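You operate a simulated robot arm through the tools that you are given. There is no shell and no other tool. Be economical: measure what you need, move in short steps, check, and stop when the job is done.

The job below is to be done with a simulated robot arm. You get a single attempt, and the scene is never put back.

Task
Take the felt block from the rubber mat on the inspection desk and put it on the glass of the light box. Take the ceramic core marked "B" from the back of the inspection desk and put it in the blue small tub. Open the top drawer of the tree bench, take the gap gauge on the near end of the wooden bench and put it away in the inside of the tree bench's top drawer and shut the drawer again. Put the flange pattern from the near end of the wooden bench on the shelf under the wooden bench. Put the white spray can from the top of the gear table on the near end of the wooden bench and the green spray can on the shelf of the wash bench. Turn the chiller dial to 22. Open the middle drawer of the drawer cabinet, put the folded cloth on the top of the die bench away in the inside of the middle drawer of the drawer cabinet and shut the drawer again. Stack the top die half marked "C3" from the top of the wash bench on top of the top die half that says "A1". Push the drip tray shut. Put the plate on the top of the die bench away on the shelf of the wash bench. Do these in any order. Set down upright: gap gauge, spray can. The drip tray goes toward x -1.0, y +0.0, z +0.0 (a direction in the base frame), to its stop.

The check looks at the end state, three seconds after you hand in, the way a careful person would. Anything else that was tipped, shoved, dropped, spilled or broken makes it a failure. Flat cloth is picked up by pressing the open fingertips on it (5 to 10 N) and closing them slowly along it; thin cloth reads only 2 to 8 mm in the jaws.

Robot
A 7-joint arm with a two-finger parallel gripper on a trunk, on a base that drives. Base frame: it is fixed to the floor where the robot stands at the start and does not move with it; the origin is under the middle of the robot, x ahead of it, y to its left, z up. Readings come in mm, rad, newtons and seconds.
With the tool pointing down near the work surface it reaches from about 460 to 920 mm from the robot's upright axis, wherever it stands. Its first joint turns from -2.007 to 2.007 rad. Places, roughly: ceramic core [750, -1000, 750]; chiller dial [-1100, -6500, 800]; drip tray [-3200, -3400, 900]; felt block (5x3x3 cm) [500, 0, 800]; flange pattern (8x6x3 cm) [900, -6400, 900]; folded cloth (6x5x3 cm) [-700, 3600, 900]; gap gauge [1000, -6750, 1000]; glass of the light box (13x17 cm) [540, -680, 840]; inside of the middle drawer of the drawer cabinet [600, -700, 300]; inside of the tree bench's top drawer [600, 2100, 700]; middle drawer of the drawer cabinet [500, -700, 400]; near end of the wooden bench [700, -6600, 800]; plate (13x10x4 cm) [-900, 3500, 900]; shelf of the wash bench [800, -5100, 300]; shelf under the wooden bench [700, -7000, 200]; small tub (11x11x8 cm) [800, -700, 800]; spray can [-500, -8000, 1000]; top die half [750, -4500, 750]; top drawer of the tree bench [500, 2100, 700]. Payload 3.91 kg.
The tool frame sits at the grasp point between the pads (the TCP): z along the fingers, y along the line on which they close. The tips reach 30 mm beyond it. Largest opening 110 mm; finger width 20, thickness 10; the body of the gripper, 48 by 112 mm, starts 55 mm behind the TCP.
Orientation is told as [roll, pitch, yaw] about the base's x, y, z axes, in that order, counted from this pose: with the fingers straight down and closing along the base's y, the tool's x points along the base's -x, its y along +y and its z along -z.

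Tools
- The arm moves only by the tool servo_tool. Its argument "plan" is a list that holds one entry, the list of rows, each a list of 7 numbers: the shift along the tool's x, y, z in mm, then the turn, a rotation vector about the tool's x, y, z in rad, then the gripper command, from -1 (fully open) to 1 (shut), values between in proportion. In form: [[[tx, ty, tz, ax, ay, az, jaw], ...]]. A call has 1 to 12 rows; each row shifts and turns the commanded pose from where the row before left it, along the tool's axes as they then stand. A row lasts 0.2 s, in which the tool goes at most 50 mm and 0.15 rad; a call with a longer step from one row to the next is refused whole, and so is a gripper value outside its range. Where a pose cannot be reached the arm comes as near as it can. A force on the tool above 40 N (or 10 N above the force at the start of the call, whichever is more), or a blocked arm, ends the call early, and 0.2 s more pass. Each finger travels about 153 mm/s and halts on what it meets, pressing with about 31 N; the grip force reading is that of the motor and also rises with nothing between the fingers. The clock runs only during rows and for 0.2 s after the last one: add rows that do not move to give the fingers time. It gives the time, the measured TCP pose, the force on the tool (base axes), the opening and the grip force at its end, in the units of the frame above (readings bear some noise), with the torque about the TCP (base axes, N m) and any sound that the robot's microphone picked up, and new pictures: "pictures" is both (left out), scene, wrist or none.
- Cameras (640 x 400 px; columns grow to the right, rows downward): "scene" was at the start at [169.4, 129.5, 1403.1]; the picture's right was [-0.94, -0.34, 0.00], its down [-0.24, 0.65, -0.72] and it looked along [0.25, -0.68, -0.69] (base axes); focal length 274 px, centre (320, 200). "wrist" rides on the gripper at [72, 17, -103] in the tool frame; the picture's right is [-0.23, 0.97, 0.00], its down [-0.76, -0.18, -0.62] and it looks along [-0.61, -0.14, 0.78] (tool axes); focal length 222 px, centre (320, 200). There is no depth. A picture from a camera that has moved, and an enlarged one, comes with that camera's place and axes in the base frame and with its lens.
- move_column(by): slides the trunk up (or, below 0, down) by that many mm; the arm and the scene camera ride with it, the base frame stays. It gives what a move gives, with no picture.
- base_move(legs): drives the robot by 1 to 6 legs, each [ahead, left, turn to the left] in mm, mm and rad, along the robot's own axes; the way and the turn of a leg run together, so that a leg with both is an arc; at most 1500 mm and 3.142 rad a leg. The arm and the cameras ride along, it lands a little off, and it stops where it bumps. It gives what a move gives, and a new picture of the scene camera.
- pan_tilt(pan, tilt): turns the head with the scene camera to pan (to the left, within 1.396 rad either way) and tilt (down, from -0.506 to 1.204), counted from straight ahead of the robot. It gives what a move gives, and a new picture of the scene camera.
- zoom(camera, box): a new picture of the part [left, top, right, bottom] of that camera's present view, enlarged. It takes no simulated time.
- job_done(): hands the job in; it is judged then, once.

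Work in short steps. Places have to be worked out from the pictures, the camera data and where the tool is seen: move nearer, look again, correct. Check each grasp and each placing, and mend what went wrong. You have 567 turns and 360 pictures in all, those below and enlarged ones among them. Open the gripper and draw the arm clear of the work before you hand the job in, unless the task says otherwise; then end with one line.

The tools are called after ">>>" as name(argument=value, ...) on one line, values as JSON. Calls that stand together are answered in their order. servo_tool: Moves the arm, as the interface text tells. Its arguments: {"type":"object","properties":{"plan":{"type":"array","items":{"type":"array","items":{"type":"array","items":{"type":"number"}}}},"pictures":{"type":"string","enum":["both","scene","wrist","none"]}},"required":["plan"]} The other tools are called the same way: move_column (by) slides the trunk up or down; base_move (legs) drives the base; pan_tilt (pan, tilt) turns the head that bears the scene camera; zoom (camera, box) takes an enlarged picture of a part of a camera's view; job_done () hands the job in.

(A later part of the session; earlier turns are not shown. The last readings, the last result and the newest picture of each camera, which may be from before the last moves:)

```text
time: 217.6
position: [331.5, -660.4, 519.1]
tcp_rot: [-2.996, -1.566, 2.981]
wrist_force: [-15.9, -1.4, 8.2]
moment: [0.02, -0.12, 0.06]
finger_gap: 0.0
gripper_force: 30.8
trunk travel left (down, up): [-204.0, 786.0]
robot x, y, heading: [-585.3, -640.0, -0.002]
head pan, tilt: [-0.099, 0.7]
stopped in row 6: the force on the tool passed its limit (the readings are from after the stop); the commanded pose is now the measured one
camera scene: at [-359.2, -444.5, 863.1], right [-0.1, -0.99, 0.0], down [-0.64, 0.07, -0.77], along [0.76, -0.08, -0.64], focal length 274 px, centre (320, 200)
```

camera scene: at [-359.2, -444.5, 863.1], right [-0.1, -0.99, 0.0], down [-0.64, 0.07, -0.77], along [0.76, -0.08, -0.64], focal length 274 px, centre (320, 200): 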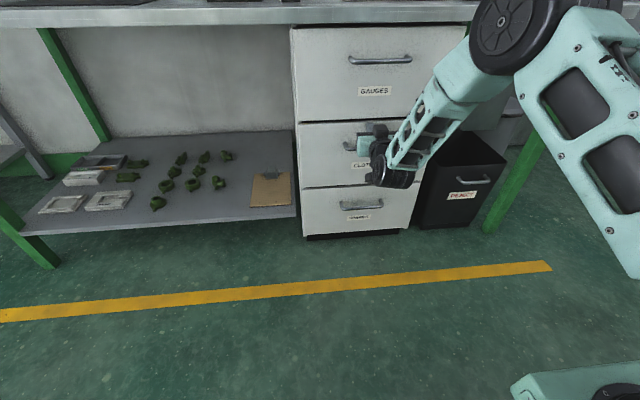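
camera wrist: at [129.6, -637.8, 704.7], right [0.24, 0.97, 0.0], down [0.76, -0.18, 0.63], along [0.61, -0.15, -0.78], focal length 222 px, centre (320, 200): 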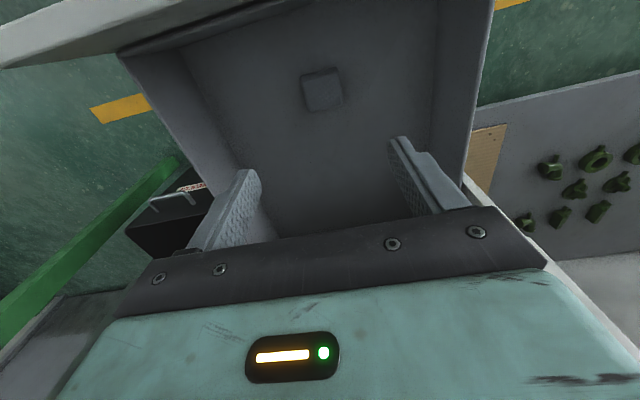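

The drawer is shut (front at its original place). Back off, raise, and turn the tool down again.

>>> servo_tool(plan=[[[0, 0, -30, 0, 0, 0, 1], [0, 0, -40, 0, 0, 0, 1], [0, 0, -40, 0, 0, 0, 1], [0, 0, -40, 0, 0, 0, 1], [0, 0, 0, 0, 0, 0, 1]]], pictures="none")

>>> base_move(legs=[[-100, 0, 0]])

>>> move_column(by=400)

>>> move_column(by=200)

>>> servo_tool(plan=[[[0, 0, 0, 0, 0.1428, 0, 1], [0, 0, 0, 0, 0.1428, 0, 1], [0, 0, 0, 0, 0.1428, 0, 1], [0, 0, 0, 0, 0.1428, 0, 1], [0, 0, 0, 0, 0.1428, 0, 1], [0, 0, 0, 0, 0.1428, 0, 1], [0, 0, 0, 0, 0.1428, 0, 1], [0, 0, 0, 0, 0.1428, 0, 1], [0, 0, 0, 0, 0.1428, 0, 1], [0, 0, 0, 0, 0.1428, 0, 1], [0, 0, 0, 0, 0.1428, 0, 1], [0, 0, 0, 0, 0, 0, 1]]], pictures="none")

```text
time: 218.8
position: [179.9, -657.4, 518.8]
tcp_rot: [-2.73, -1.567, 2.714]
wrist_force: [-0.4, -0.4, -0.4]
moment: [0.02, -0.04, 0.01]
finger_gap: 0.1
gripper_force: 30.6
trunk travel left (down, up): [-204.0, 786.0]
robot x, y, heading: [-585.3, -642.2, 0.0]
head pan, tilt: [-0.099, 0.7]
```

```text
time: 220.0
position: [81.4, -657.4, 518.3]
tcp_rot: [-2.702, -1.568, 2.686]
wrist_force: [0.7, 0.4, 1.2]
moment: [-0.01, 0.0, -0.01]
finger_gap: 0.0
gripper_force: 31.4
trunk travel left (down, up): [-204.0, 786.0]
robot x, y, heading: [-681.4, -645.5, 0.001]
head pan, tilt: [-0.099, 0.7]
camera scene: at [-457.6, -444.3, 862.8], right [-0.1, -0.99, 0.0], down [-0.64, 0.07, -0.76], along [0.76, -0.08, -0.64], focal length 274 px, centre (320, 200)
```

scene: 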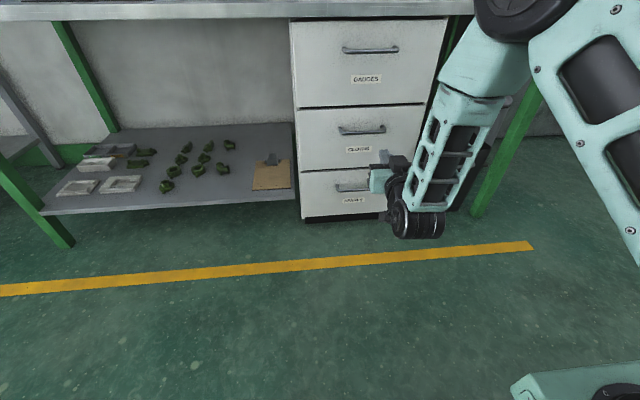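

```text
time: 223.8
position: [81.8, -656.9, 919.2]
tcp_rot: [-2.707, -1.567, 2.689]
wrist_force: [-0.6, 0.3, 0.4]
moment: [0.01, -0.02, 0.01]
finger_gap: 0.0
gripper_force: 30.7
trunk travel left (down, up): [-604.0, 386.0]
robot x, y, heading: [-682.7, -639.0, 0.002]
head pan, tilt: [-0.099, 0.7]
```

```text
time: 226.0
position: [82.1, -657.8, 1118.1]
tcp_rot: [-2.69, -1.567, 2.675]
wrist_force: [0.7, 0.3, 0.3]
moment: [-0.01, 0.04, 0.0]
finger_gap: 0.0
gripper_force: 30.7
trunk travel left (down, up): [-804.0, 186.0]
robot x, y, heading: [-682.3, -642.7, -0.004]
head pan, tilt: [-0.099, 0.7]
```

```text
time: 228.6
position: [80.9, -656.7, 1118.4]
tcp_rot: [-0.002, -0.002, -0.017]
wrist_force: [0.5, 0.4, 0.1]
moment: [0.0, -0.02, 0.0]
finger_gap: 0.0
gripper_force: 30.5
trunk travel left (down, up): [-804.0, 186.0]
robot x, y, heading: [-681.4, -641.7, -0.005]
head pan, tilt: [-0.099, 0.7]
```

All three drawers are flush. Now look south before driving.

>>> pan_tilt(pan=-1.39, tilt=0.25)

```text
time: 230.0
position: [82.2, -656.8, 1119.3]
tcp_rot: [0.0, -0.002, -0.017]
wrist_force: [0.7, -0.2, -0.2]
moment: [0.04, -0.01, -0.01]
finger_gap: 0.2
gripper_force: 30.8
trunk travel left (down, up): [-804.0, 186.0]
robot x, y, heading: [-685.3, -643.1, -0.002]
head pan, tilt: [-1.389, 0.25]
camera scene: at [-525.4, -527.5, 1503.6], right [-0.98, -0.18, 0.0], down [-0.04, 0.24, -0.97], along [0.17, -0.95, -0.25], focal length 274 px, centre (320, 200)
```

scene: 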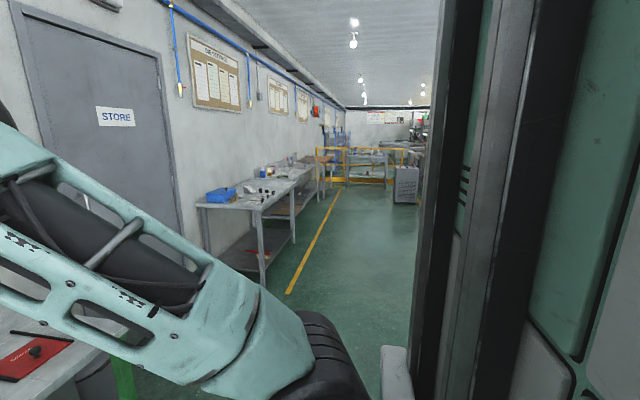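

The aisle is clear. Drive south 3750 mm toward the wash bench.

>>> base_move(legs=[[0, -1250, 0], [0, -1250, 0], [0, -1250, 0]])

>>> pan_tilt(pan=0.1, tilt=0.6)

```text
time: 248.1
position: [44.8, -4401.3, 1118.6]
tcp_rot: [-0.002, -0.005, -0.022]
wrist_force: [0.5, 0.6, 0.7]
moment: [-0.02, -0.02, 0.0]
finger_gap: 0.4
gripper_force: 30.6
trunk travel left (down, up): [-804.0, 186.0]
robot x, y, heading: [-719.4, -4377.1, -0.01]
head pan, tilt: [-1.389, 0.25]
camera scene: at [-561.7, -4266.7, 1503.6], right [-0.99, -0.17, 0.0], down [-0.04, 0.24, -0.97], along [0.17, -0.95, -0.25], focal length 274 px, centre (320, 200)
```

scene: 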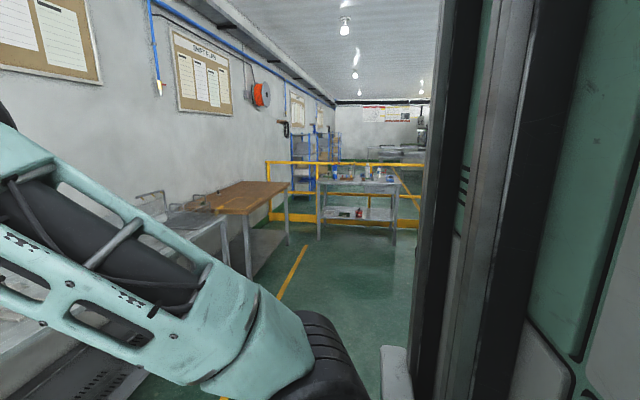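

```text
time: 249.7
position: [43.8, -4401.5, 1117.8]
tcp_rot: [-0.001, -0.004, -0.022]
wrist_force: [-0.5, -0.6, 0.7]
moment: [-0.01, -0.01, -0.01]
finger_gap: 0.3
gripper_force: 30.5
trunk travel left (down, up): [-804.0, 186.0]
robot x, y, heading: [-724.0, -4377.7, -0.012]
head pan, tilt: [0.099, 0.6]
camera scene: at [-489.6, -4166.8, 1471.4], right [0.09, -1.0, 0.0], down [-0.56, -0.05, -0.83], along [0.82, 0.07, -0.56], focal length 274 px, centre (320, 200)
```

scene: 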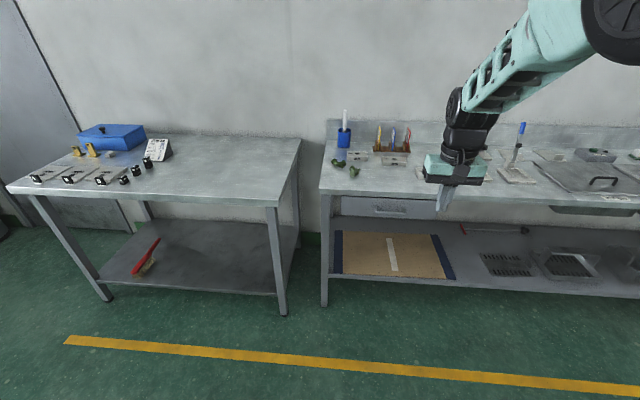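

>>> zoom(camera="scene", box=[320, 90, 640, 290])

>>> base_move(legs=[[60, -250, 0.012]])

>>> pan_tilt(pan=0.0, tilt=0.75)

```text
2.00 times, centred on (480, 190) of scene
camera zoom: at [-489.6, -4166.8, 1471.4], right [0.09, -1.0, 0.0], down [-0.56, -0.05, -0.83], along [0.82, 0.07, -0.56], focal length 548 px, centre (0, 220)
```

zoom: 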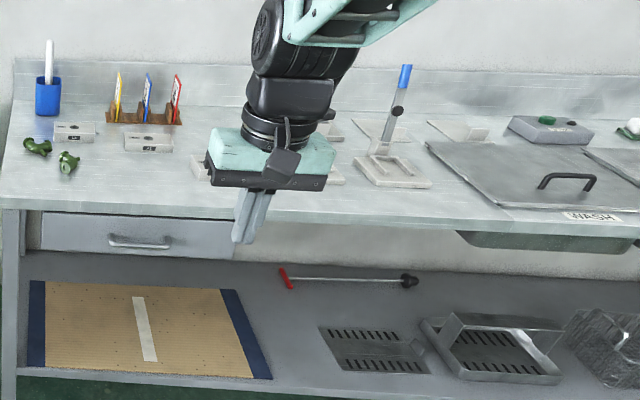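

```text
time: 251.5
position: [102.8, -4639.9, 1118.6]
tcp_rot: [-0.001, -0.004, -0.014]
wrist_force: [1.1, 0.3, -0.1]
moment: [0.01, -0.01, 0.01]
finger_gap: 0.0
gripper_force: 31.5
trunk travel left (down, up): [-804.0, 186.0]
robot x, y, heading: [-664.3, -4625.3, 0.003]
head pan, tilt: [0.099, 0.6]
camera scene: at [-433.8, -4410.9, 1471.4], right [0.1, -0.99, 0.0], down [-0.56, -0.06, -0.83], along [0.82, 0.08, -0.56], focal length 274 px, centre (320, 200)
```

scene: 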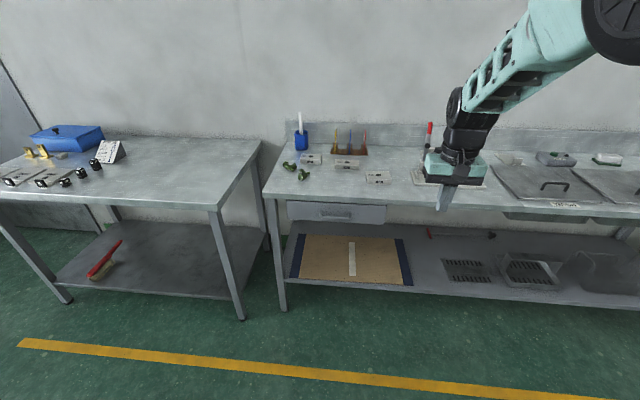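

```text
time: 252.2
position: [101.6, -4639.6, 1119.2]
tcp_rot: [-0.004, -0.004, -0.012]
wrist_force: [0.4, 0.6, 0.7]
moment: [0.02, 0.0, 0.03]
finger_gap: 0.0
gripper_force: 31.5
trunk travel left (down, up): [-804.0, 186.0]
robot x, y, heading: [-663.3, -4626.0, 0.001]
head pan, tilt: [0.0, 0.75]
camera scene: at [-438.8, -4419.7, 1458.6], right [0.0, -1.0, 0.0], down [-0.68, 0.0, -0.73], along [0.73, 0.0, -0.68], focal length 274 px, centre (320, 200)
```

scene: 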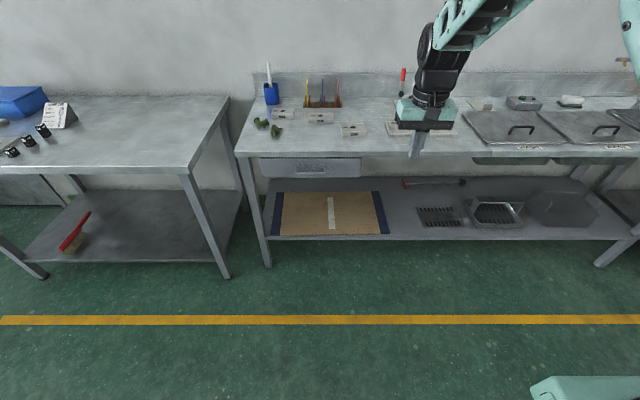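

Small die halves sit on the wash bench at about x 800, y -4300…-4550. Drive closer for a good look.

>>> servo_tool(plan=[[[20, 0, -40, 0, 0, 0, 1], [30, 0, -30, 0, 0, 0, 1], [40, 0, -20, 0, 0, 0, 1], [40, 0, 0, 0, 0, 0, 1], [40, 0, 0, 0, 0, 0, -1], [0, 0, 0, 0, 0, 0, -1]]], pictures="none")

>>> base_move(legs=[[560, 120, 0]])

>>> pan_tilt(pan=0.0, tilt=0.8)

```text
time: 253.6
position: [-68.8, -4638.3, 1207.0]
tcp_rot: [-0.001, -0.004, -0.011]
wrist_force: [0.4, 0.2, 0.3]
moment: [0.02, 0.0, -0.01]
finger_gap: 109.9
gripper_force: 0.1
trunk travel left (down, up): [-804.0, 186.0]
robot x, y, heading: [-665.4, -4626.3, 0.002]
head pan, tilt: [0.0, 0.75]
```

```text
time: 256.8
position: [481.6, -4522.6, 1207.8]
tcp_rot: [-0.001, -0.002, -0.019]
wrist_force: [0.2, -0.1, 1.0]
moment: [0.04, -0.01, 0.04]
finger_gap: 110.1
gripper_force: 0.0
trunk travel left (down, up): [-804.0, 186.0]
robot x, y, heading: [-114.6, -4508.3, -0.008]
head pan, tilt: [0.0, 0.75]
camera scene: at [111.7, -4301.6, 1458.6], right [-0.01, -1.0, 0.0], down [-0.68, 0.0, -0.73], along [0.73, 0.0, -0.68], focal length 274 px, centre (320, 200)
```

scene: 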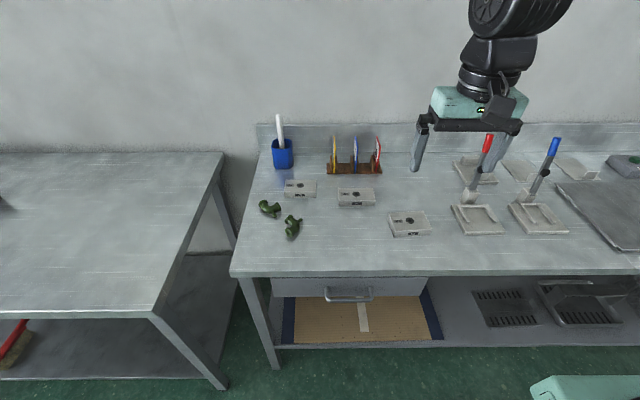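

```text
time: 257.5
position: [480.9, -4522.5, 1207.7]
tcp_rot: [-0.002, -0.003, -0.02]
wrist_force: [-1.2, 0.2, 0.0]
moment: [-0.02, 0.02, 0.01]
finger_gap: 110.1
gripper_force: 0.1
trunk travel left (down, up): [-804.0, 186.0]
robot x, y, heading: [-112.6, -4508.3, -0.009]
head pan, tilt: [0.0, 0.799]
camera scene: at [109.6, -4301.5, 1454.6], right [-0.01, -1.0, 0.0], down [-0.72, 0.0, -0.7], along [0.7, 0.0, -0.72], focal length 274 px, centre (320, 200)
```

scene: 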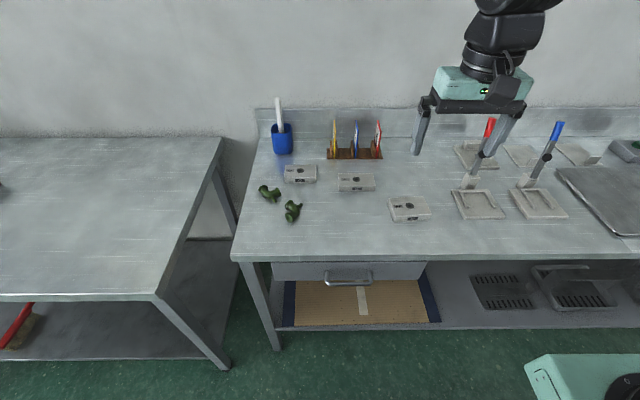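

>>> zoom(camera="scene", box=[270, 150, 350, 200])

>>> zoom(camera="scene", box=[325, 155, 445, 230])

```text
8.00 times, centred on (310, 175) of scene
camera zoom: at [109.6, -4301.5, 1454.6], right [-0.01, -1.0, 0.0], down [-0.72, 0.0, -0.7], along [0.7, 0.0, -0.72], focal length 2193 px, centre (400, 400)
```

zoom: 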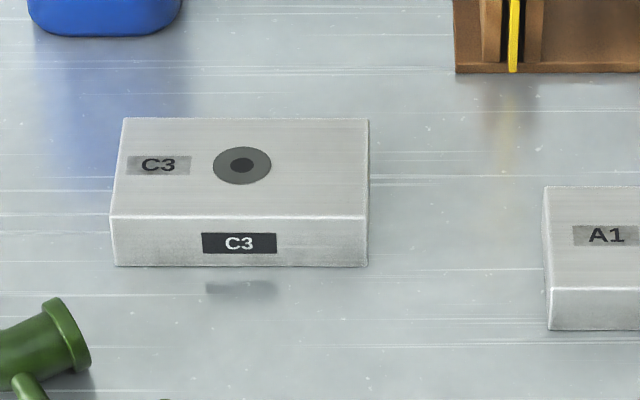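

```text
5.33 times, centred on (385, 192) of scene
camera zoom: at [109.6, -4301.5, 1454.6], right [-0.01, -1.0, 0.0], down [-0.72, 0.0, -0.7], along [0.7, 0.0, -0.72], focal length 1462 px, centre (-27, 240)
```

zoom: 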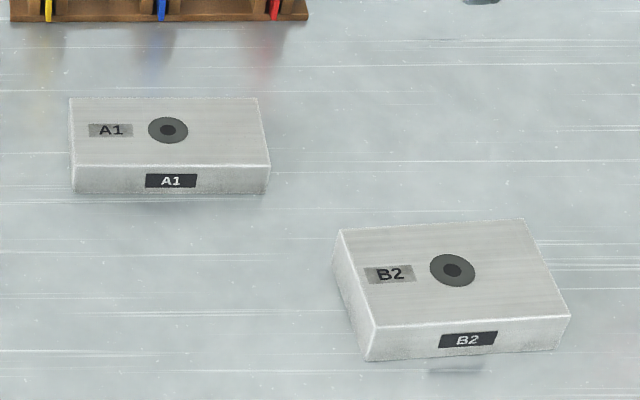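

C3 is at about (800, -4185), A1 about (760, -4416). Move the base to put both in reach, and yaw the tool 90° to close along x.

>>> base_move(legs=[[150, 200, 0.008]])

>>> servo_tool(plan=[[[0, 0, 0, 0, 0, 0.1428, -1], [-20, 20, 0, 0, 0, 0.1428, -1], [-20, 20, 0, 0, 0, 0.1428, -1], [0, 0, 0, 0, 0, 0.1428, -1], [0, 0, 0, 0, 0, 0.1428, -1], [0, 0, 0, 0, 0, 0.1428, -1], [0, 0, 0, 0, 0, 0.1428, -1], [0, 0, 0, 0, 0, 0.1428, -1], [0, 0, 0, 0, 0, 0.1428, -1], [0, 0, 0, 0, 0, 0.1428, -1], [0, 0, 0, 0, 0, 0.1428, -1], [0, 0, 0, 0, 0, 0, -1]]], pictures="wrist")

```text
time: 259.3
position: [634.0, -4314.1, 1207.0]
tcp_rot: [-0.002, -0.004, -0.009]
wrist_force: [-0.6, -0.5, -0.1]
moment: [0.01, 0.0, -0.01]
finger_gap: 110.2
gripper_force: 0.0
trunk travel left (down, up): [-804.0, 186.0]
robot x, y, heading: [40.7, -4300.0, 0.003]
head pan, tilt: [0.0, 0.799]
camera scene: at [260.3, -4096.1, 1454.6], right [0.0, -1.0, 0.0], down [-0.72, 0.0, -0.7], along [0.7, 0.0, -0.72], focal length 274 px, centre (320, 200)
```

scene: 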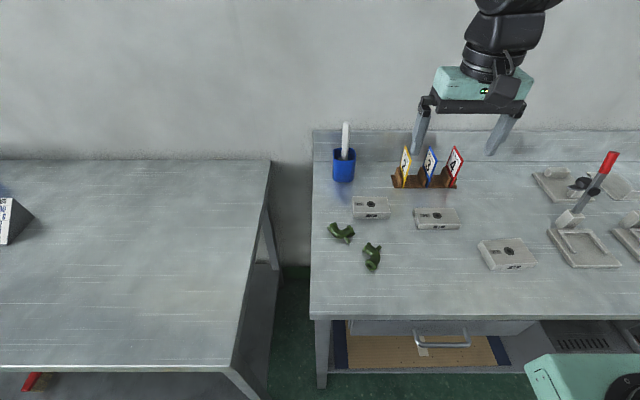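

```text
time: 261.9
position: [681.9, -4283.9, 1208.7]
tcp_rot: [0.004, -0.003, -1.582]
wrist_force: [-0.3, -0.6, 0.0]
moment: [0.0, -0.02, -0.05]
finger_gap: 109.9
gripper_force: 0.1
trunk travel left (down, up): [-804.0, 186.0]
robot x, y, heading: [40.1, -4303.1, 0.0]
head pan, tilt: [0.0, 0.799]
camera wrist: at [700.8, -4211.0, 1311.3], right [0.97, -0.24, 0.0], down [-0.19, -0.76, 0.62], along [-0.15, -0.61, -0.78], focal length 222 px, centre (320, 200)
```

wrist: 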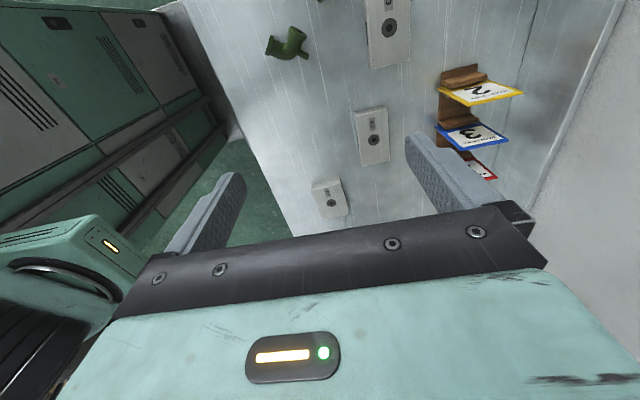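

C3's top centre triangulates to (804, -4243, 879) and A1's to (758, -4421, 879). Move above C3.

>>> servo_tool(plan=[[[14, 40, 0, 0, 0, 0, -1], [14, 40, 0, 0, 0, 0, -1], [14, 41, 0, 0, 0, 0, -1], [0, 0, 45, 0, 0, 0, -1], [0, 0, 45, 0, 0, 0, -1], [0, 0, 45, 0, 0, 0, -1], [0, 0, 45, 0, 0, 0, -1], [0, 0, 45, 0, 0, 0, -1], [0, 0, 30, 0, 0, 0, -1], [0, 0, 0, 0, 0, 0, -1]]], pictures="wrist")

```text
time: 264.1
position: [803.1, -4243.7, 951.3]
tcp_rot: [0.004, -0.003, -1.582]
wrist_force: [0.1, -0.3, 0.5]
moment: [0.0, 0.0, 0.03]
finger_gap: 110.2
gripper_force: 0.1
trunk travel left (down, up): [-804.0, 186.0]
robot x, y, heading: [38.4, -4302.3, 0.0]
head pan, tilt: [0.0, 0.799]
camera wrist: at [822.4, -4171.9, 1055.4], right [0.97, -0.24, 0.0], down [-0.19, -0.76, 0.62], along [-0.14, -0.61, -0.78], focal length 222 px, centre (320, 200)
```

wrist: 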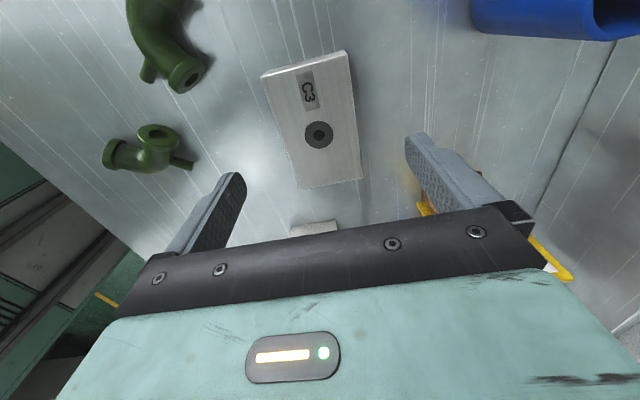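

Aligned over C3's centre. Descend and grip.

>>> servo_tool(plan=[[[0, 2, 30, 0, 0, 0, -1], [0, 0, 20, 0, 0, 0, -1], [0, 0, 8, 0, 0, 0, -1], [0, 0, 5, 0, 0, 0, -1], [0, 0, 3, 0, 0, 0, -1], [0, 0, 0, 0, 0, 0, 0], [0, 0, 0, 0, 0, 0, 0.5], [0, 0, 0, 0, 0, 0, 1], [0, 0, 0, 0, 0, 0, 1]]], pictures="wrist")

```text
time: 266.1
position: [806.4, -4244.9, 887.2]
tcp_rot: [0.003, -0.003, -1.583]
wrist_force: [-0.1, 0.2, -0.5]
moment: [0.02, 0.04, 0.01]
finger_gap: 63.6
gripper_force: 31.2
trunk travel left (down, up): [-804.0, 186.0]
robot x, y, heading: [35.1, -4305.2, 0.002]
head pan, tilt: [0.0, 0.799]
camera wrist: at [824.4, -4171.5, 989.7], right [0.97, -0.24, 0.0], down [-0.19, -0.76, 0.62], along [-0.15, -0.61, -0.78], focal length 222 px, centre (320, 200)
```

wrist: 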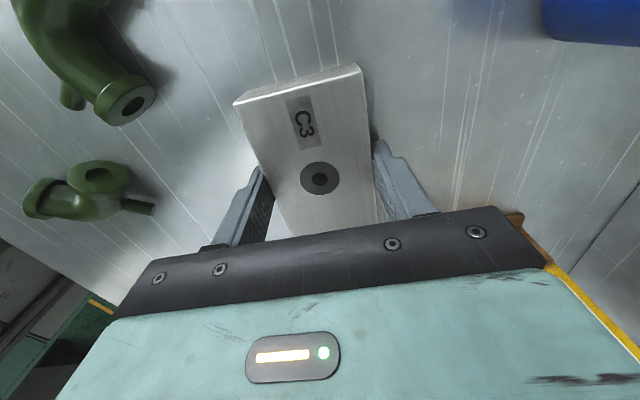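

>>> servo_tool(plan=[[[0, 0, -10, 0, 0, 0, 1], [0, 0, -20, 0, 0, 0, 1], [0, 0, -30, 0, 0, 0, 1], [0, 0, -40, 0, 0, 0, 1], [0, 0, 0, 0, 0, 0, 1]]], pictures="wrist")

```text
time: 267.3
position: [806.4, -4243.2, 986.8]
tcp_rot: [0.002, -0.001, -1.582]
wrist_force: [0.7, 0.6, -3.4]
moment: [0.03, 0.0, 0.0]
finger_gap: 63.8
gripper_force: 31.1
trunk travel left (down, up): [-804.0, 186.0]
robot x, y, heading: [40.4, -4304.9, 0.006]
head pan, tilt: [0.0, 0.799]
camera wrist: at [825.0, -4171.0, 1090.4], right [0.97, -0.24, 0.0], down [-0.19, -0.76, 0.62], along [-0.15, -0.61, -0.78], focal length 222 px, centre (320, 200)
```

wrist: 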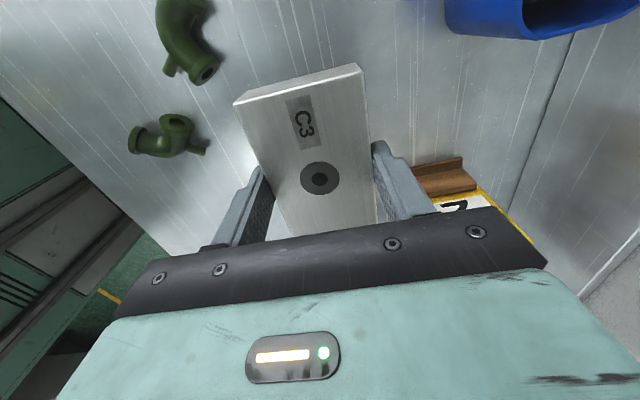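

C3 is lifted. Zoom the scene to locate A1 precisely.

>>> servo_tool(plan=[[[0, -40, 0, 0, 0, 0, 1], [0, -8, -20, 0, 0, 0, 1], [0, 0, 0, 0, 0, 0, 1]]], pictures="none")

>>> zoom(camera="scene", box=[340, 150, 500, 250])

```text
time: 268.1
position: [756.2, -4242.9, 1007.7]
tcp_rot: [0.002, -0.002, -1.58]
wrist_force: [0.1, 0.8, -3.2]
moment: [0.0, 0.0, 0.02]
finger_gap: 63.8
gripper_force: 31.2
trunk travel left (down, up): [-804.0, 186.0]
robot x, y, heading: [37.6, -4302.5, 0.002]
head pan, tilt: [0.0, 0.799]
```

```text
4.00 times, centred on (420, 200) of scene
camera zoom: at [260.6, -4096.0, 1454.5], right [0.0, -1.0, 0.0], down [-0.72, 0.0, -0.7], along [0.7, 0.0, -0.72], focal length 1097 px, centre (-80, 200)
```

zoom: 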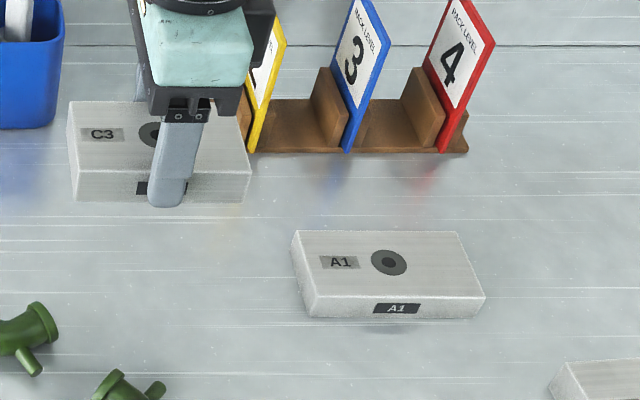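

A1's centre is (759, -4420), square to the axes. Move C3 above it.

>>> servo_tool(plan=[[[-40, 0, 0, 0, 0, 0, 1], [-40, 0, 0, 0, 0, 0, 1], [-40, 1, 0, 0, 0, 0, 1], [-40, 1, 0, 0, 0, 0, 1], [-18, 1, 0, 0, 0, 0, 1], [0, 0, 0, 0, 0, 0, 1]]], pictures="none")

>>> zoom(camera="scene", box=[340, 150, 500, 250])

```text
time: 269.5
position: [758.7, -4422.1, 1006.3]
tcp_rot: [0.003, -0.002, -1.582]
wrist_force: [-0.1, -0.1, -2.6]
moment: [-0.01, -0.02, 0.02]
finger_gap: 63.8
gripper_force: 30.7
trunk travel left (down, up): [-804.0, 186.0]
robot x, y, heading: [38.6, -4298.3, 0.002]
head pan, tilt: [0.0, 0.799]
```

```text
4.00 times, centred on (420, 200) of scene
camera zoom: at [260.6, -4096.1, 1454.5], right [0.0, -1.0, 0.0], down [-0.72, 0.0, -0.7], along [0.7, 0.0, -0.72], focal length 1097 px, centre (-80, 200)
```

zoom: 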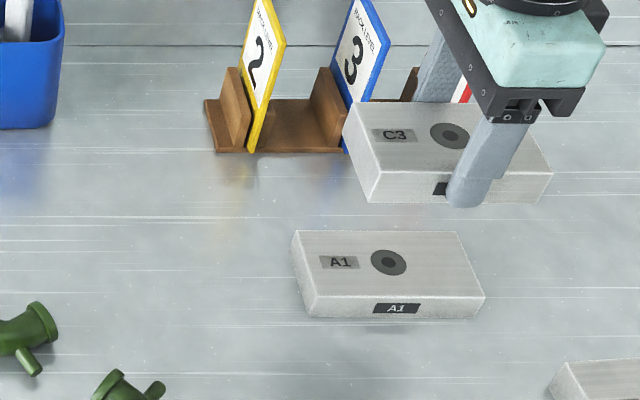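

C3's hole computes to (760, -4421) versus A1's (760, -4420): aligned. Lower it.

>>> servo_tool(plan=[[[0, 0, 40, 0, 0, 0, 1], [1, 0, 30, 0, 0, 0, 1], [0, 0, 12, 0, 0, 0, 1], [0, 0, 4, 0, 0, 0, 1], [0, 0, 3, 0, 0, 0, 1], [0, 0, 0, 0, 0, 0, 1]]], pictures="scene")

```text
time: 270.9
position: [759.1, -4419.6, 917.7]
tcp_rot: [0.003, -0.001, -1.582]
wrist_force: [-0.9, -0.5, -2.4]
moment: [0.0, 0.0, 0.0]
finger_gap: 63.7
gripper_force: 31.0
trunk travel left (down, up): [-804.0, 186.0]
robot x, y, heading: [38.0, -4300.6, -0.002]
head pan, tilt: [0.0, 0.799]
camera scene: at [260.6, -4096.1, 1454.5], right [0.0, -1.0, 0.0], down [-0.72, 0.0, -0.7], along [0.7, 0.0, -0.72], focal length 274 px, centre (320, 200)
```

scene: 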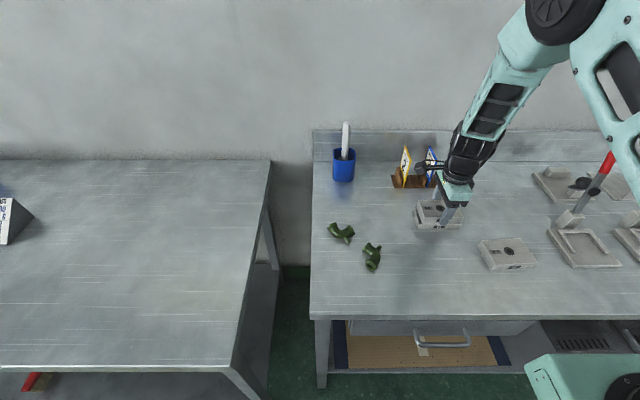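

>>> servo_tool(plan=[[[0, 0, 2, 0, 0, 0, 1], [0, 0, 2, 0, 0, 0, 1], [0, 0, 1.5, 0, 0, 0, 1], [0, 0, 0, 0, 0, 0, 1]]], pictures="none")

```text
time: 271.9
position: [758.8, -4419.0, 912.1]
tcp_rot: [0.003, -0.003, -1.581]
wrist_force: [0.5, 0.3, -2.2]
moment: [-0.03, -0.01, 0.0]
finger_gap: 63.7
gripper_force: 31.0
trunk travel left (down, up): [-804.0, 186.0]
robot x, y, heading: [37.8, -4302.6, -0.002]
head pan, tilt: [0.0, 0.799]
```

>>> servo_tool(plan=[[[0, 0, 2, 0, 0, 0, 1], [0, 0, 2, 0, 0, 0, 1], [0, 0, 0, 0, 0, 0, 1]]], pictures="none")

>>> zoom(camera="scene", box=[390, 170, 490, 240])

```text
time: 272.7
position: [758.3, -4419.6, 908.9]
tcp_rot: [0.003, -0.001, -1.582]
wrist_force: [0.4, 0.6, -3.9]
moment: [0.0, 0.02, 0.0]
finger_gap: 64.0
gripper_force: 30.7
trunk travel left (down, up): [-804.0, 186.0]
robot x, y, heading: [37.6, -4304.7, 0.0]
head pan, tilt: [0.0, 0.799]
```

```text
5.71 times, centred on (440, 205) of scene
camera zoom: at [260.6, -4096.1, 1454.5], right [0.0, -1.0, 0.0], down [-0.72, 0.0, -0.7], along [0.7, 0.0, -0.72], focal length 1567 px, centre (-366, 171)
```

zoom: 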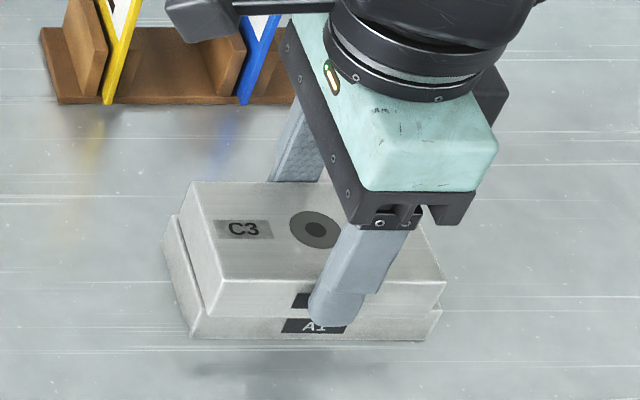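

Die thickness is about 20 mm, so contact is near. Continue in 1 mm steps.

>>> servo_tool(plan=[[[0, 0, 1, 0, 0, 0, 1], [0, 0, 1, 0, 0, 0, 1], [0, 0, 1, 0, 0, 0, 1], [0, 0, 0, 0, 0, 0, 1]]], pictures="none")

```text
time: 273.7
position: [759.7, -4419.7, 908.6]
tcp_rot: [0.008, -0.002, -1.581]
wrist_force: [-3.8, -1.1, 32.9]
moment: [-0.03, 0.55, -0.12]
finger_gap: 63.9
gripper_force: 31.1
trunk travel left (down, up): [-804.0, 186.0]
robot x, y, heading: [33.9, -4300.4, 0.003]
head pan, tilt: [0.0, 0.799]
```

Seated. Relax, release and lift.

>>> servo_tool(plan=[[[0, 0, -2.5, 0, 0, 0, 1], [0, 0, 0, 0, 0, 0, 0.2], [0, 0, 0, 0, 0, 0, -0.8], [0, 0, 0, 0, 0, 0, -0.8], [0, 0, -25, 0, 0, 0, -0.8], [0, 0, -40, 0, 0, 0, -0.8], [0, 0, -40, 0, 0, 0, -0.8], [0, 0, -40, 0, 0, 0, -0.8], [0, 0, -40, 0, 0, 0, -0.8]]], pictures="wrist")

>>> zoom(camera="scene", box=[390, 170, 490, 240])

```text
time: 275.7
position: [759.8, -4418.7, 1094.2]
tcp_rot: [0.002, -0.002, -1.583]
wrist_force: [0.4, 0.4, -1.4]
moment: [0.02, 0.01, -0.03]
finger_gap: 99.3
gripper_force: 0.0
trunk travel left (down, up): [-804.0, 186.0]
robot x, y, heading: [37.4, -4303.0, 0.004]
head pan, tilt: [0.0, 0.799]
camera wrist: at [778.8, -4347.2, 1196.9], right [0.97, -0.24, 0.0], down [-0.19, -0.76, 0.62], along [-0.15, -0.61, -0.78], focal length 222 px, centre (320, 200)
```

wrist: 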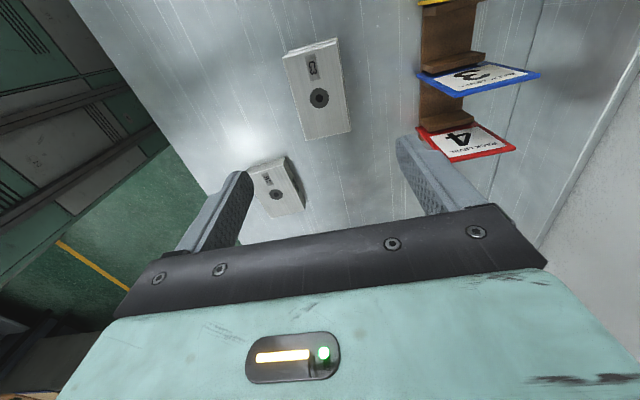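

```text
5.71 times, centred on (440, 205) of scene
camera zoom: at [260.8, -4096.0, 1454.4], right [0.0, -1.0, 0.0], down [-0.72, 0.0, -0.7], along [0.7, 0.0, -0.72], focal length 1567 px, centre (-366, 171)
```

zoom: 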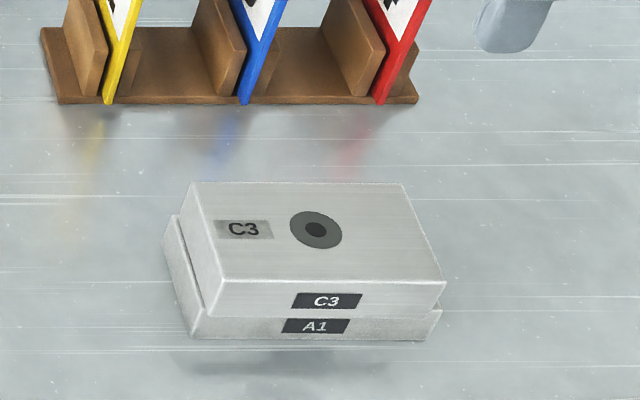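

C3 sits squarely on A1. Retract, back off and drive south to the wooden bench.

>>> servo_tool(plan=[[[0, -45, -10, 0, 0, 0, -0.8], [0, -45, -20, 0, 0, 0, -0.8], [10, -45, -20, 0, 0, 0, -0.8], [10, -30, 0, 0, 0, 0, -0.8], [0, 0, 0, 0, 0, 0, -0.8]]], pictures="none")

>>> base_move(legs=[[-500, 0, 0], [0, -1050, 0], [0, -1050, 0]])

>>> pan_tilt(pan=0.0, tilt=0.6)

```text
refused: row 3 steps farther than a row can; nothing moved
```

```text
time: 288.7
position: [292.9, -6518.8, 1093.9]
tcp_rot: [0.005, -0.002, -1.567]
wrist_force: [0.2, -0.3, 0.5]
moment: [0.03, 0.0, 0.01]
finger_gap: 99.1
gripper_force: 0.0
trunk travel left (down, up): [-804.0, 186.0]
robot x, y, heading: [-430.4, -6410.6, 0.012]
head pan, tilt: [0.0, 0.799]
camera scene: at [-211.5, -6201.8, 1454.5], right [0.02, -1.0, 0.0], down [-0.72, -0.01, -0.7], along [0.7, 0.01, -0.72], focal length 274 px, centre (320, 200)
```

scene: 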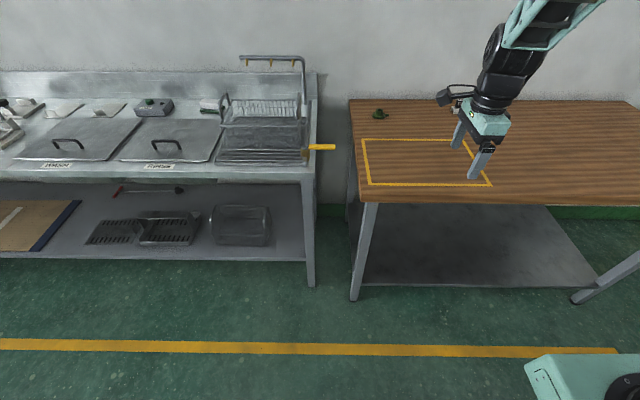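

```text
time: 289.4
position: [292.9, -6518.6, 1092.3]
tcp_rot: [0.004, -0.002, -1.567]
wrist_force: [-0.8, -0.8, 0.2]
moment: [-0.01, 0.03, 0.02]
finger_gap: 99.1
gripper_force: 0.1
trunk travel left (down, up): [-804.0, 186.0]
robot x, y, heading: [-431.9, -6414.5, 0.015]
head pan, tilt: [0.0, 0.6]
camera scene: at [-203.8, -6201.7, 1471.4], right [0.02, -1.0, 0.0], down [-0.57, -0.01, -0.82], along [0.82, 0.01, -0.57], focal length 274 px, centre (320, 200)
```

scene: 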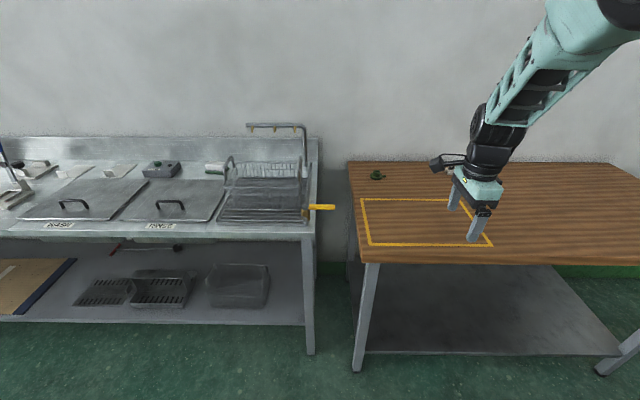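

>>> servo_tool(plan=[[[40, -20, -20, 0, 0, 0, -0.8], [40, -20, -20, 0, 0, 0, -0.8], [40, -20, -20, 0, 0, 0, -0.8], [40, 0, -20, 0, 0, 0, -0.8], [40, 0, 0, 0, 0, 0, -0.8], [40, 0, 0, 0, 0, 0, -0.8], [40, 0, 0, 0, 0, 0, -0.8]]], pictures="none")

>>> pan_tilt(pan=-0.3, tilt=0.6)

```text
time: 291.0
position: [233.2, -6238.9, 1173.5]
tcp_rot: [0.003, -0.002, -1.568]
wrist_force: [0.2, -0.7, 0.4]
moment: [0.0, -0.01, 0.02]
finger_gap: 98.9
gripper_force: 0.1
trunk travel left (down, up): [-804.0, 186.0]
robot x, y, heading: [-428.0, -6410.2, 0.014]
head pan, tilt: [0.0, 0.6]
```

```text
time: 291.8
position: [233.0, -6240.0, 1173.3]
tcp_rot: [0.003, -0.003, -1.567]
wrist_force: [1.1, 0.5, 0.0]
moment: [0.01, 0.03, -0.02]
finger_gap: 99.0
gripper_force: 0.1
trunk travel left (down, up): [-804.0, 186.0]
robot x, y, heading: [-426.7, -6410.5, 0.016]
head pan, tilt: [-0.3, 0.6]
camera scene: at [-207.3, -6227.7, 1471.4], right [-0.28, -0.96, 0.0], down [-0.54, 0.16, -0.83], along [0.79, -0.23, -0.56], focal length 274 px, centre (320, 200)
```

scene: 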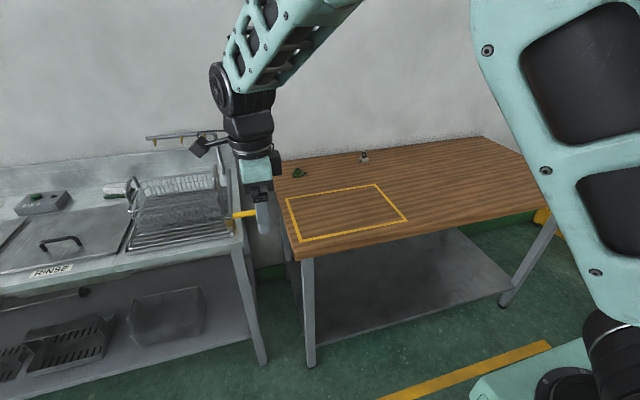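

>>> zoom(camera="scene", box=[270, 135, 430, 250])

```text
3.48 times, centred on (350, 192) of scene
camera zoom: at [-207.3, -6227.7, 1471.4], right [-0.28, -0.96, 0.0], down [-0.54, 0.16, -0.83], along [0.79, -0.23, -0.56], focal length 954 px, centre (216, 226)
```

zoom: 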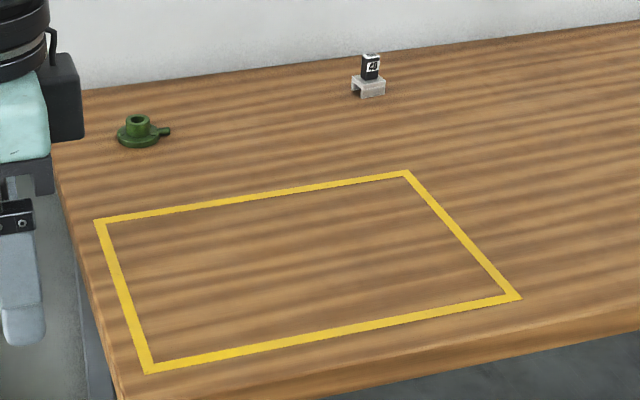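

Flange (green) is near (880, -6440) and the gap gauge "48" near (910, -6780). Bring the arm back in front (away from the dish rack) and drive closer.

>>> servo_tool(plan=[[[-45, 0, 0, 0, 0, 0, -0.8], [-45, 0, 0, 0, 0, 0, -0.8], [-45, 0, 0, 0, 0, 0, -0.8], [-45, 0, 0, 0, 0, 0, -0.8], [-45, 0, 0, 0, 0, 0, -0.8], [0, 0, 0, 0, 0, 0, -0.8]]], pictures="none")

>>> base_move(legs=[[500, -60, -0.015]])

>>> servo_tool(plan=[[[10, 40, 20, 0, 0, 0, -0.8], [10, 40, 20, 0, 0, 0, -0.8], [0, 35, 30, 0, 0, 0, -0.8], [0, 0, 45, 0, 0, 0, -0.8], [0, 0, 0, 0, 0, 0, -0.8]]], pictures="wrist")

```text
time: 293.2
position: [230.9, -6464.2, 1170.5]
tcp_rot: [0.001, -0.003, -1.567]
wrist_force: [0.5, 0.4, 0.4]
moment: [-0.01, 0.01, -0.04]
finger_gap: 99.1
gripper_force: 0.1
trunk travel left (down, up): [-804.0, 186.0]
robot x, y, heading: [-430.4, -6409.4, 0.013]
head pan, tilt: [-0.3, 0.6]
```

```text
time: 296.1
position: [723.1, -6530.1, 1170.5]
tcp_rot: [0.003, -0.001, -1.581]
wrist_force: [-0.7, 0.1, -1.2]
moment: [0.04, 0.02, 0.03]
finger_gap: 98.9
gripper_force: 0.1
trunk travel left (down, up): [-804.0, 186.0]
robot x, y, heading: [62.8, -6470.2, -0.002]
head pan, tilt: [-0.3, 0.6]
camera scene: at [287.5, -6286.8, 1471.4], right [-0.3, -0.96, 0.0], down [-0.54, 0.17, -0.83], along [0.79, -0.24, -0.56], focal length 274 px, centre (320, 200)
```

scene: 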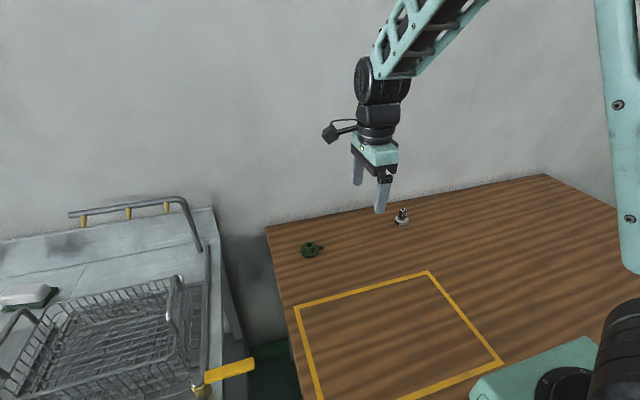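

```text
time: 297.4
position: [840.4, -6508.6, 1055.0]
tcp_rot: [0.004, -0.002, -1.583]
wrist_force: [-1.0, 0.1, 0.8]
moment: [-0.01, -0.01, 0.01]
finger_gap: 99.3
gripper_force: 0.1
trunk travel left (down, up): [-804.0, 186.0]
robot x, y, heading: [60.6, -6466.1, 0.001]
head pan, tilt: [-0.3, 0.6]
camera wrist: at [859.2, -6437.0, 1158.5], right [0.97, -0.24, 0.0], down [-0.19, -0.76, 0.62], along [-0.15, -0.61, -0.78], focal length 222 px, centre (320, 200)
```

wrist: 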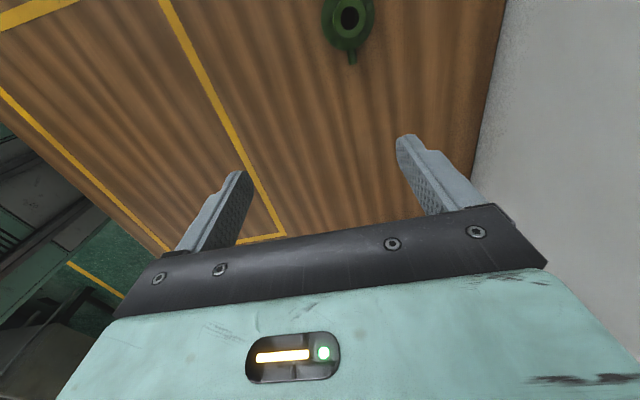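

The flange hub is at about (893, -6441, 860). Move over it and look closer.

>>> servo_tool(plan=[[[33, 26, 20, 0, 0, 0, -0.5], [33, 26, 20, 0, 0, 0, -0.5], [0, 0, 40, 0, 0, 0, -0.5], [0, 0, 35, 0, 0, 0, -0.5], [0, 0, 0, 0, 0, 0, -0.5]]], pictures="wrist")

```text
time: 298.6
position: [891.2, -6445.9, 940.1]
tcp_rot: [0.005, -0.001, -1.582]
wrist_force: [-0.8, -0.2, -0.7]
moment: [0.0, 0.01, -0.01]
finger_gap: 82.4
gripper_force: 0.0
trunk travel left (down, up): [-804.0, 186.0]
robot x, y, heading: [60.7, -6471.3, -0.001]
head pan, tilt: [-0.3, 0.6]
camera wrist: at [910.6, -6373.4, 1044.4], right [0.97, -0.24, 0.0], down [-0.19, -0.76, 0.62], along [-0.15, -0.61, -0.78], focal length 222 px, centre (320, 200)
```

wrist: 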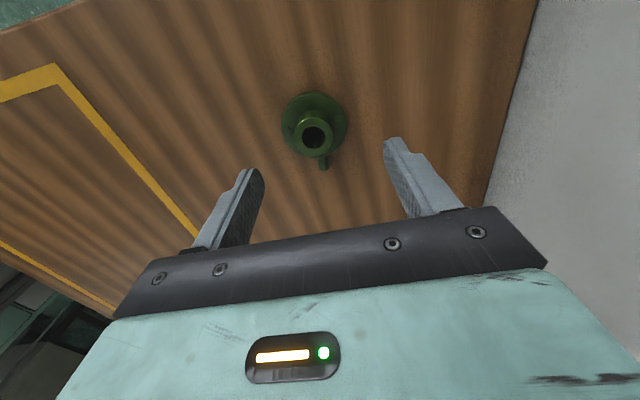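

>>> zoom(camera="wrist", box=[260, 70, 380, 180])

>>> zoom(camera="scene", box=[280, 220, 360, 270])

```text
3.64 times, centred on (320, 125) of wrist
camera zoom: at [910.6, -6373.4, 1044.4], right [0.97, -0.24, 0.0], down [-0.19, -0.76, 0.62], along [-0.15, -0.61, -0.78], focal length 808 px, centre (320, 473)
```

zoom: 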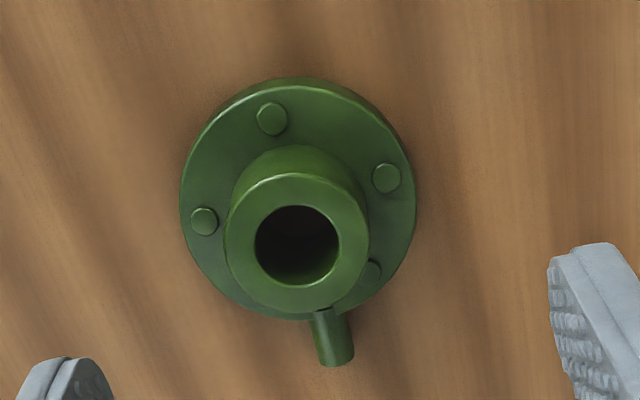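

```text
8.00 times, centred on (320, 245) of scene
camera zoom: at [287.6, -6286.8, 1471.4], right [-0.3, -0.96, 0.0], down [-0.54, 0.17, -0.83], along [0.79, -0.24, -0.56], focal length 2193 px, centre (320, -160)
```

zoom: 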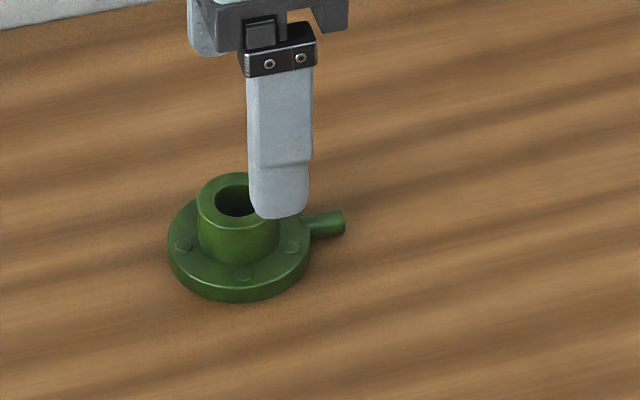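

Hub (33 mm dia) top is at z ≈ 881, centre (890, -6438). Descend so the tips clear the flange disc and grip the hub.

>>> servo_tool(plan=[[[8, -1, 20, 0, 0, 0, -0.5], [0, 0, 15, 0, 0, 0, -0.5], [0, 0, 8, 0, 0, 0, -0.5], [0, 0, 0, 0, 0, 0, -0.5]]], pictures="wrist")

>>> zoom(camera="scene", box=[270, 200, 350, 270])

```text
time: 299.6
position: [891.3, -6438.9, 898.3]
tcp_rot: [0.005, -0.003, -1.583]
wrist_force: [0.9, 0.3, -0.9]
moment: [0.01, 0.0, -0.03]
finger_gap: 82.4
gripper_force: 0.1
trunk travel left (down, up): [-804.0, 186.0]
robot x, y, heading: [62.7, -6465.9, 0.0]
head pan, tilt: [-0.3, 0.6]
camera wrist: at [909.8, -6365.7, 1001.6], right [0.97, -0.24, 0.0], down [-0.19, -0.76, 0.62], along [-0.15, -0.61, -0.78], focal length 222 px, centre (320, 200)
```

wrist: 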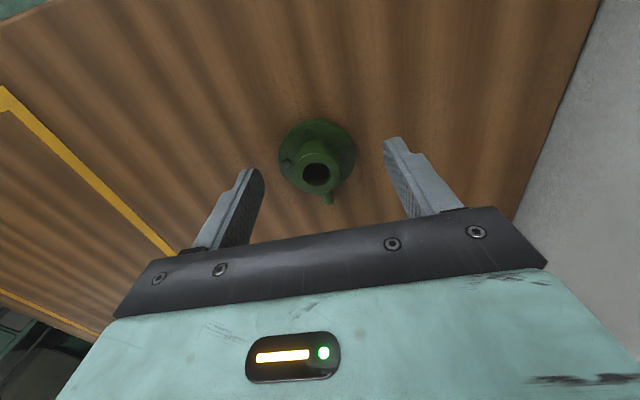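

```text
5.71 times, centred on (310, 235) of scene
camera zoom: at [287.6, -6286.8, 1471.4], right [-0.3, -0.96, 0.0], down [-0.54, 0.17, -0.83], along [0.79, -0.24, -0.56], focal length 1567 px, centre (377, 0)
```

zoom: 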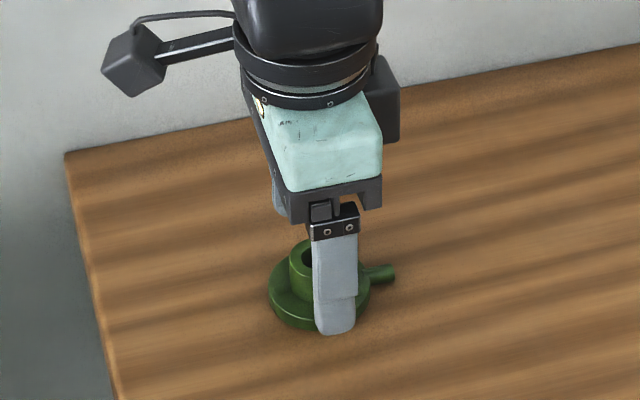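

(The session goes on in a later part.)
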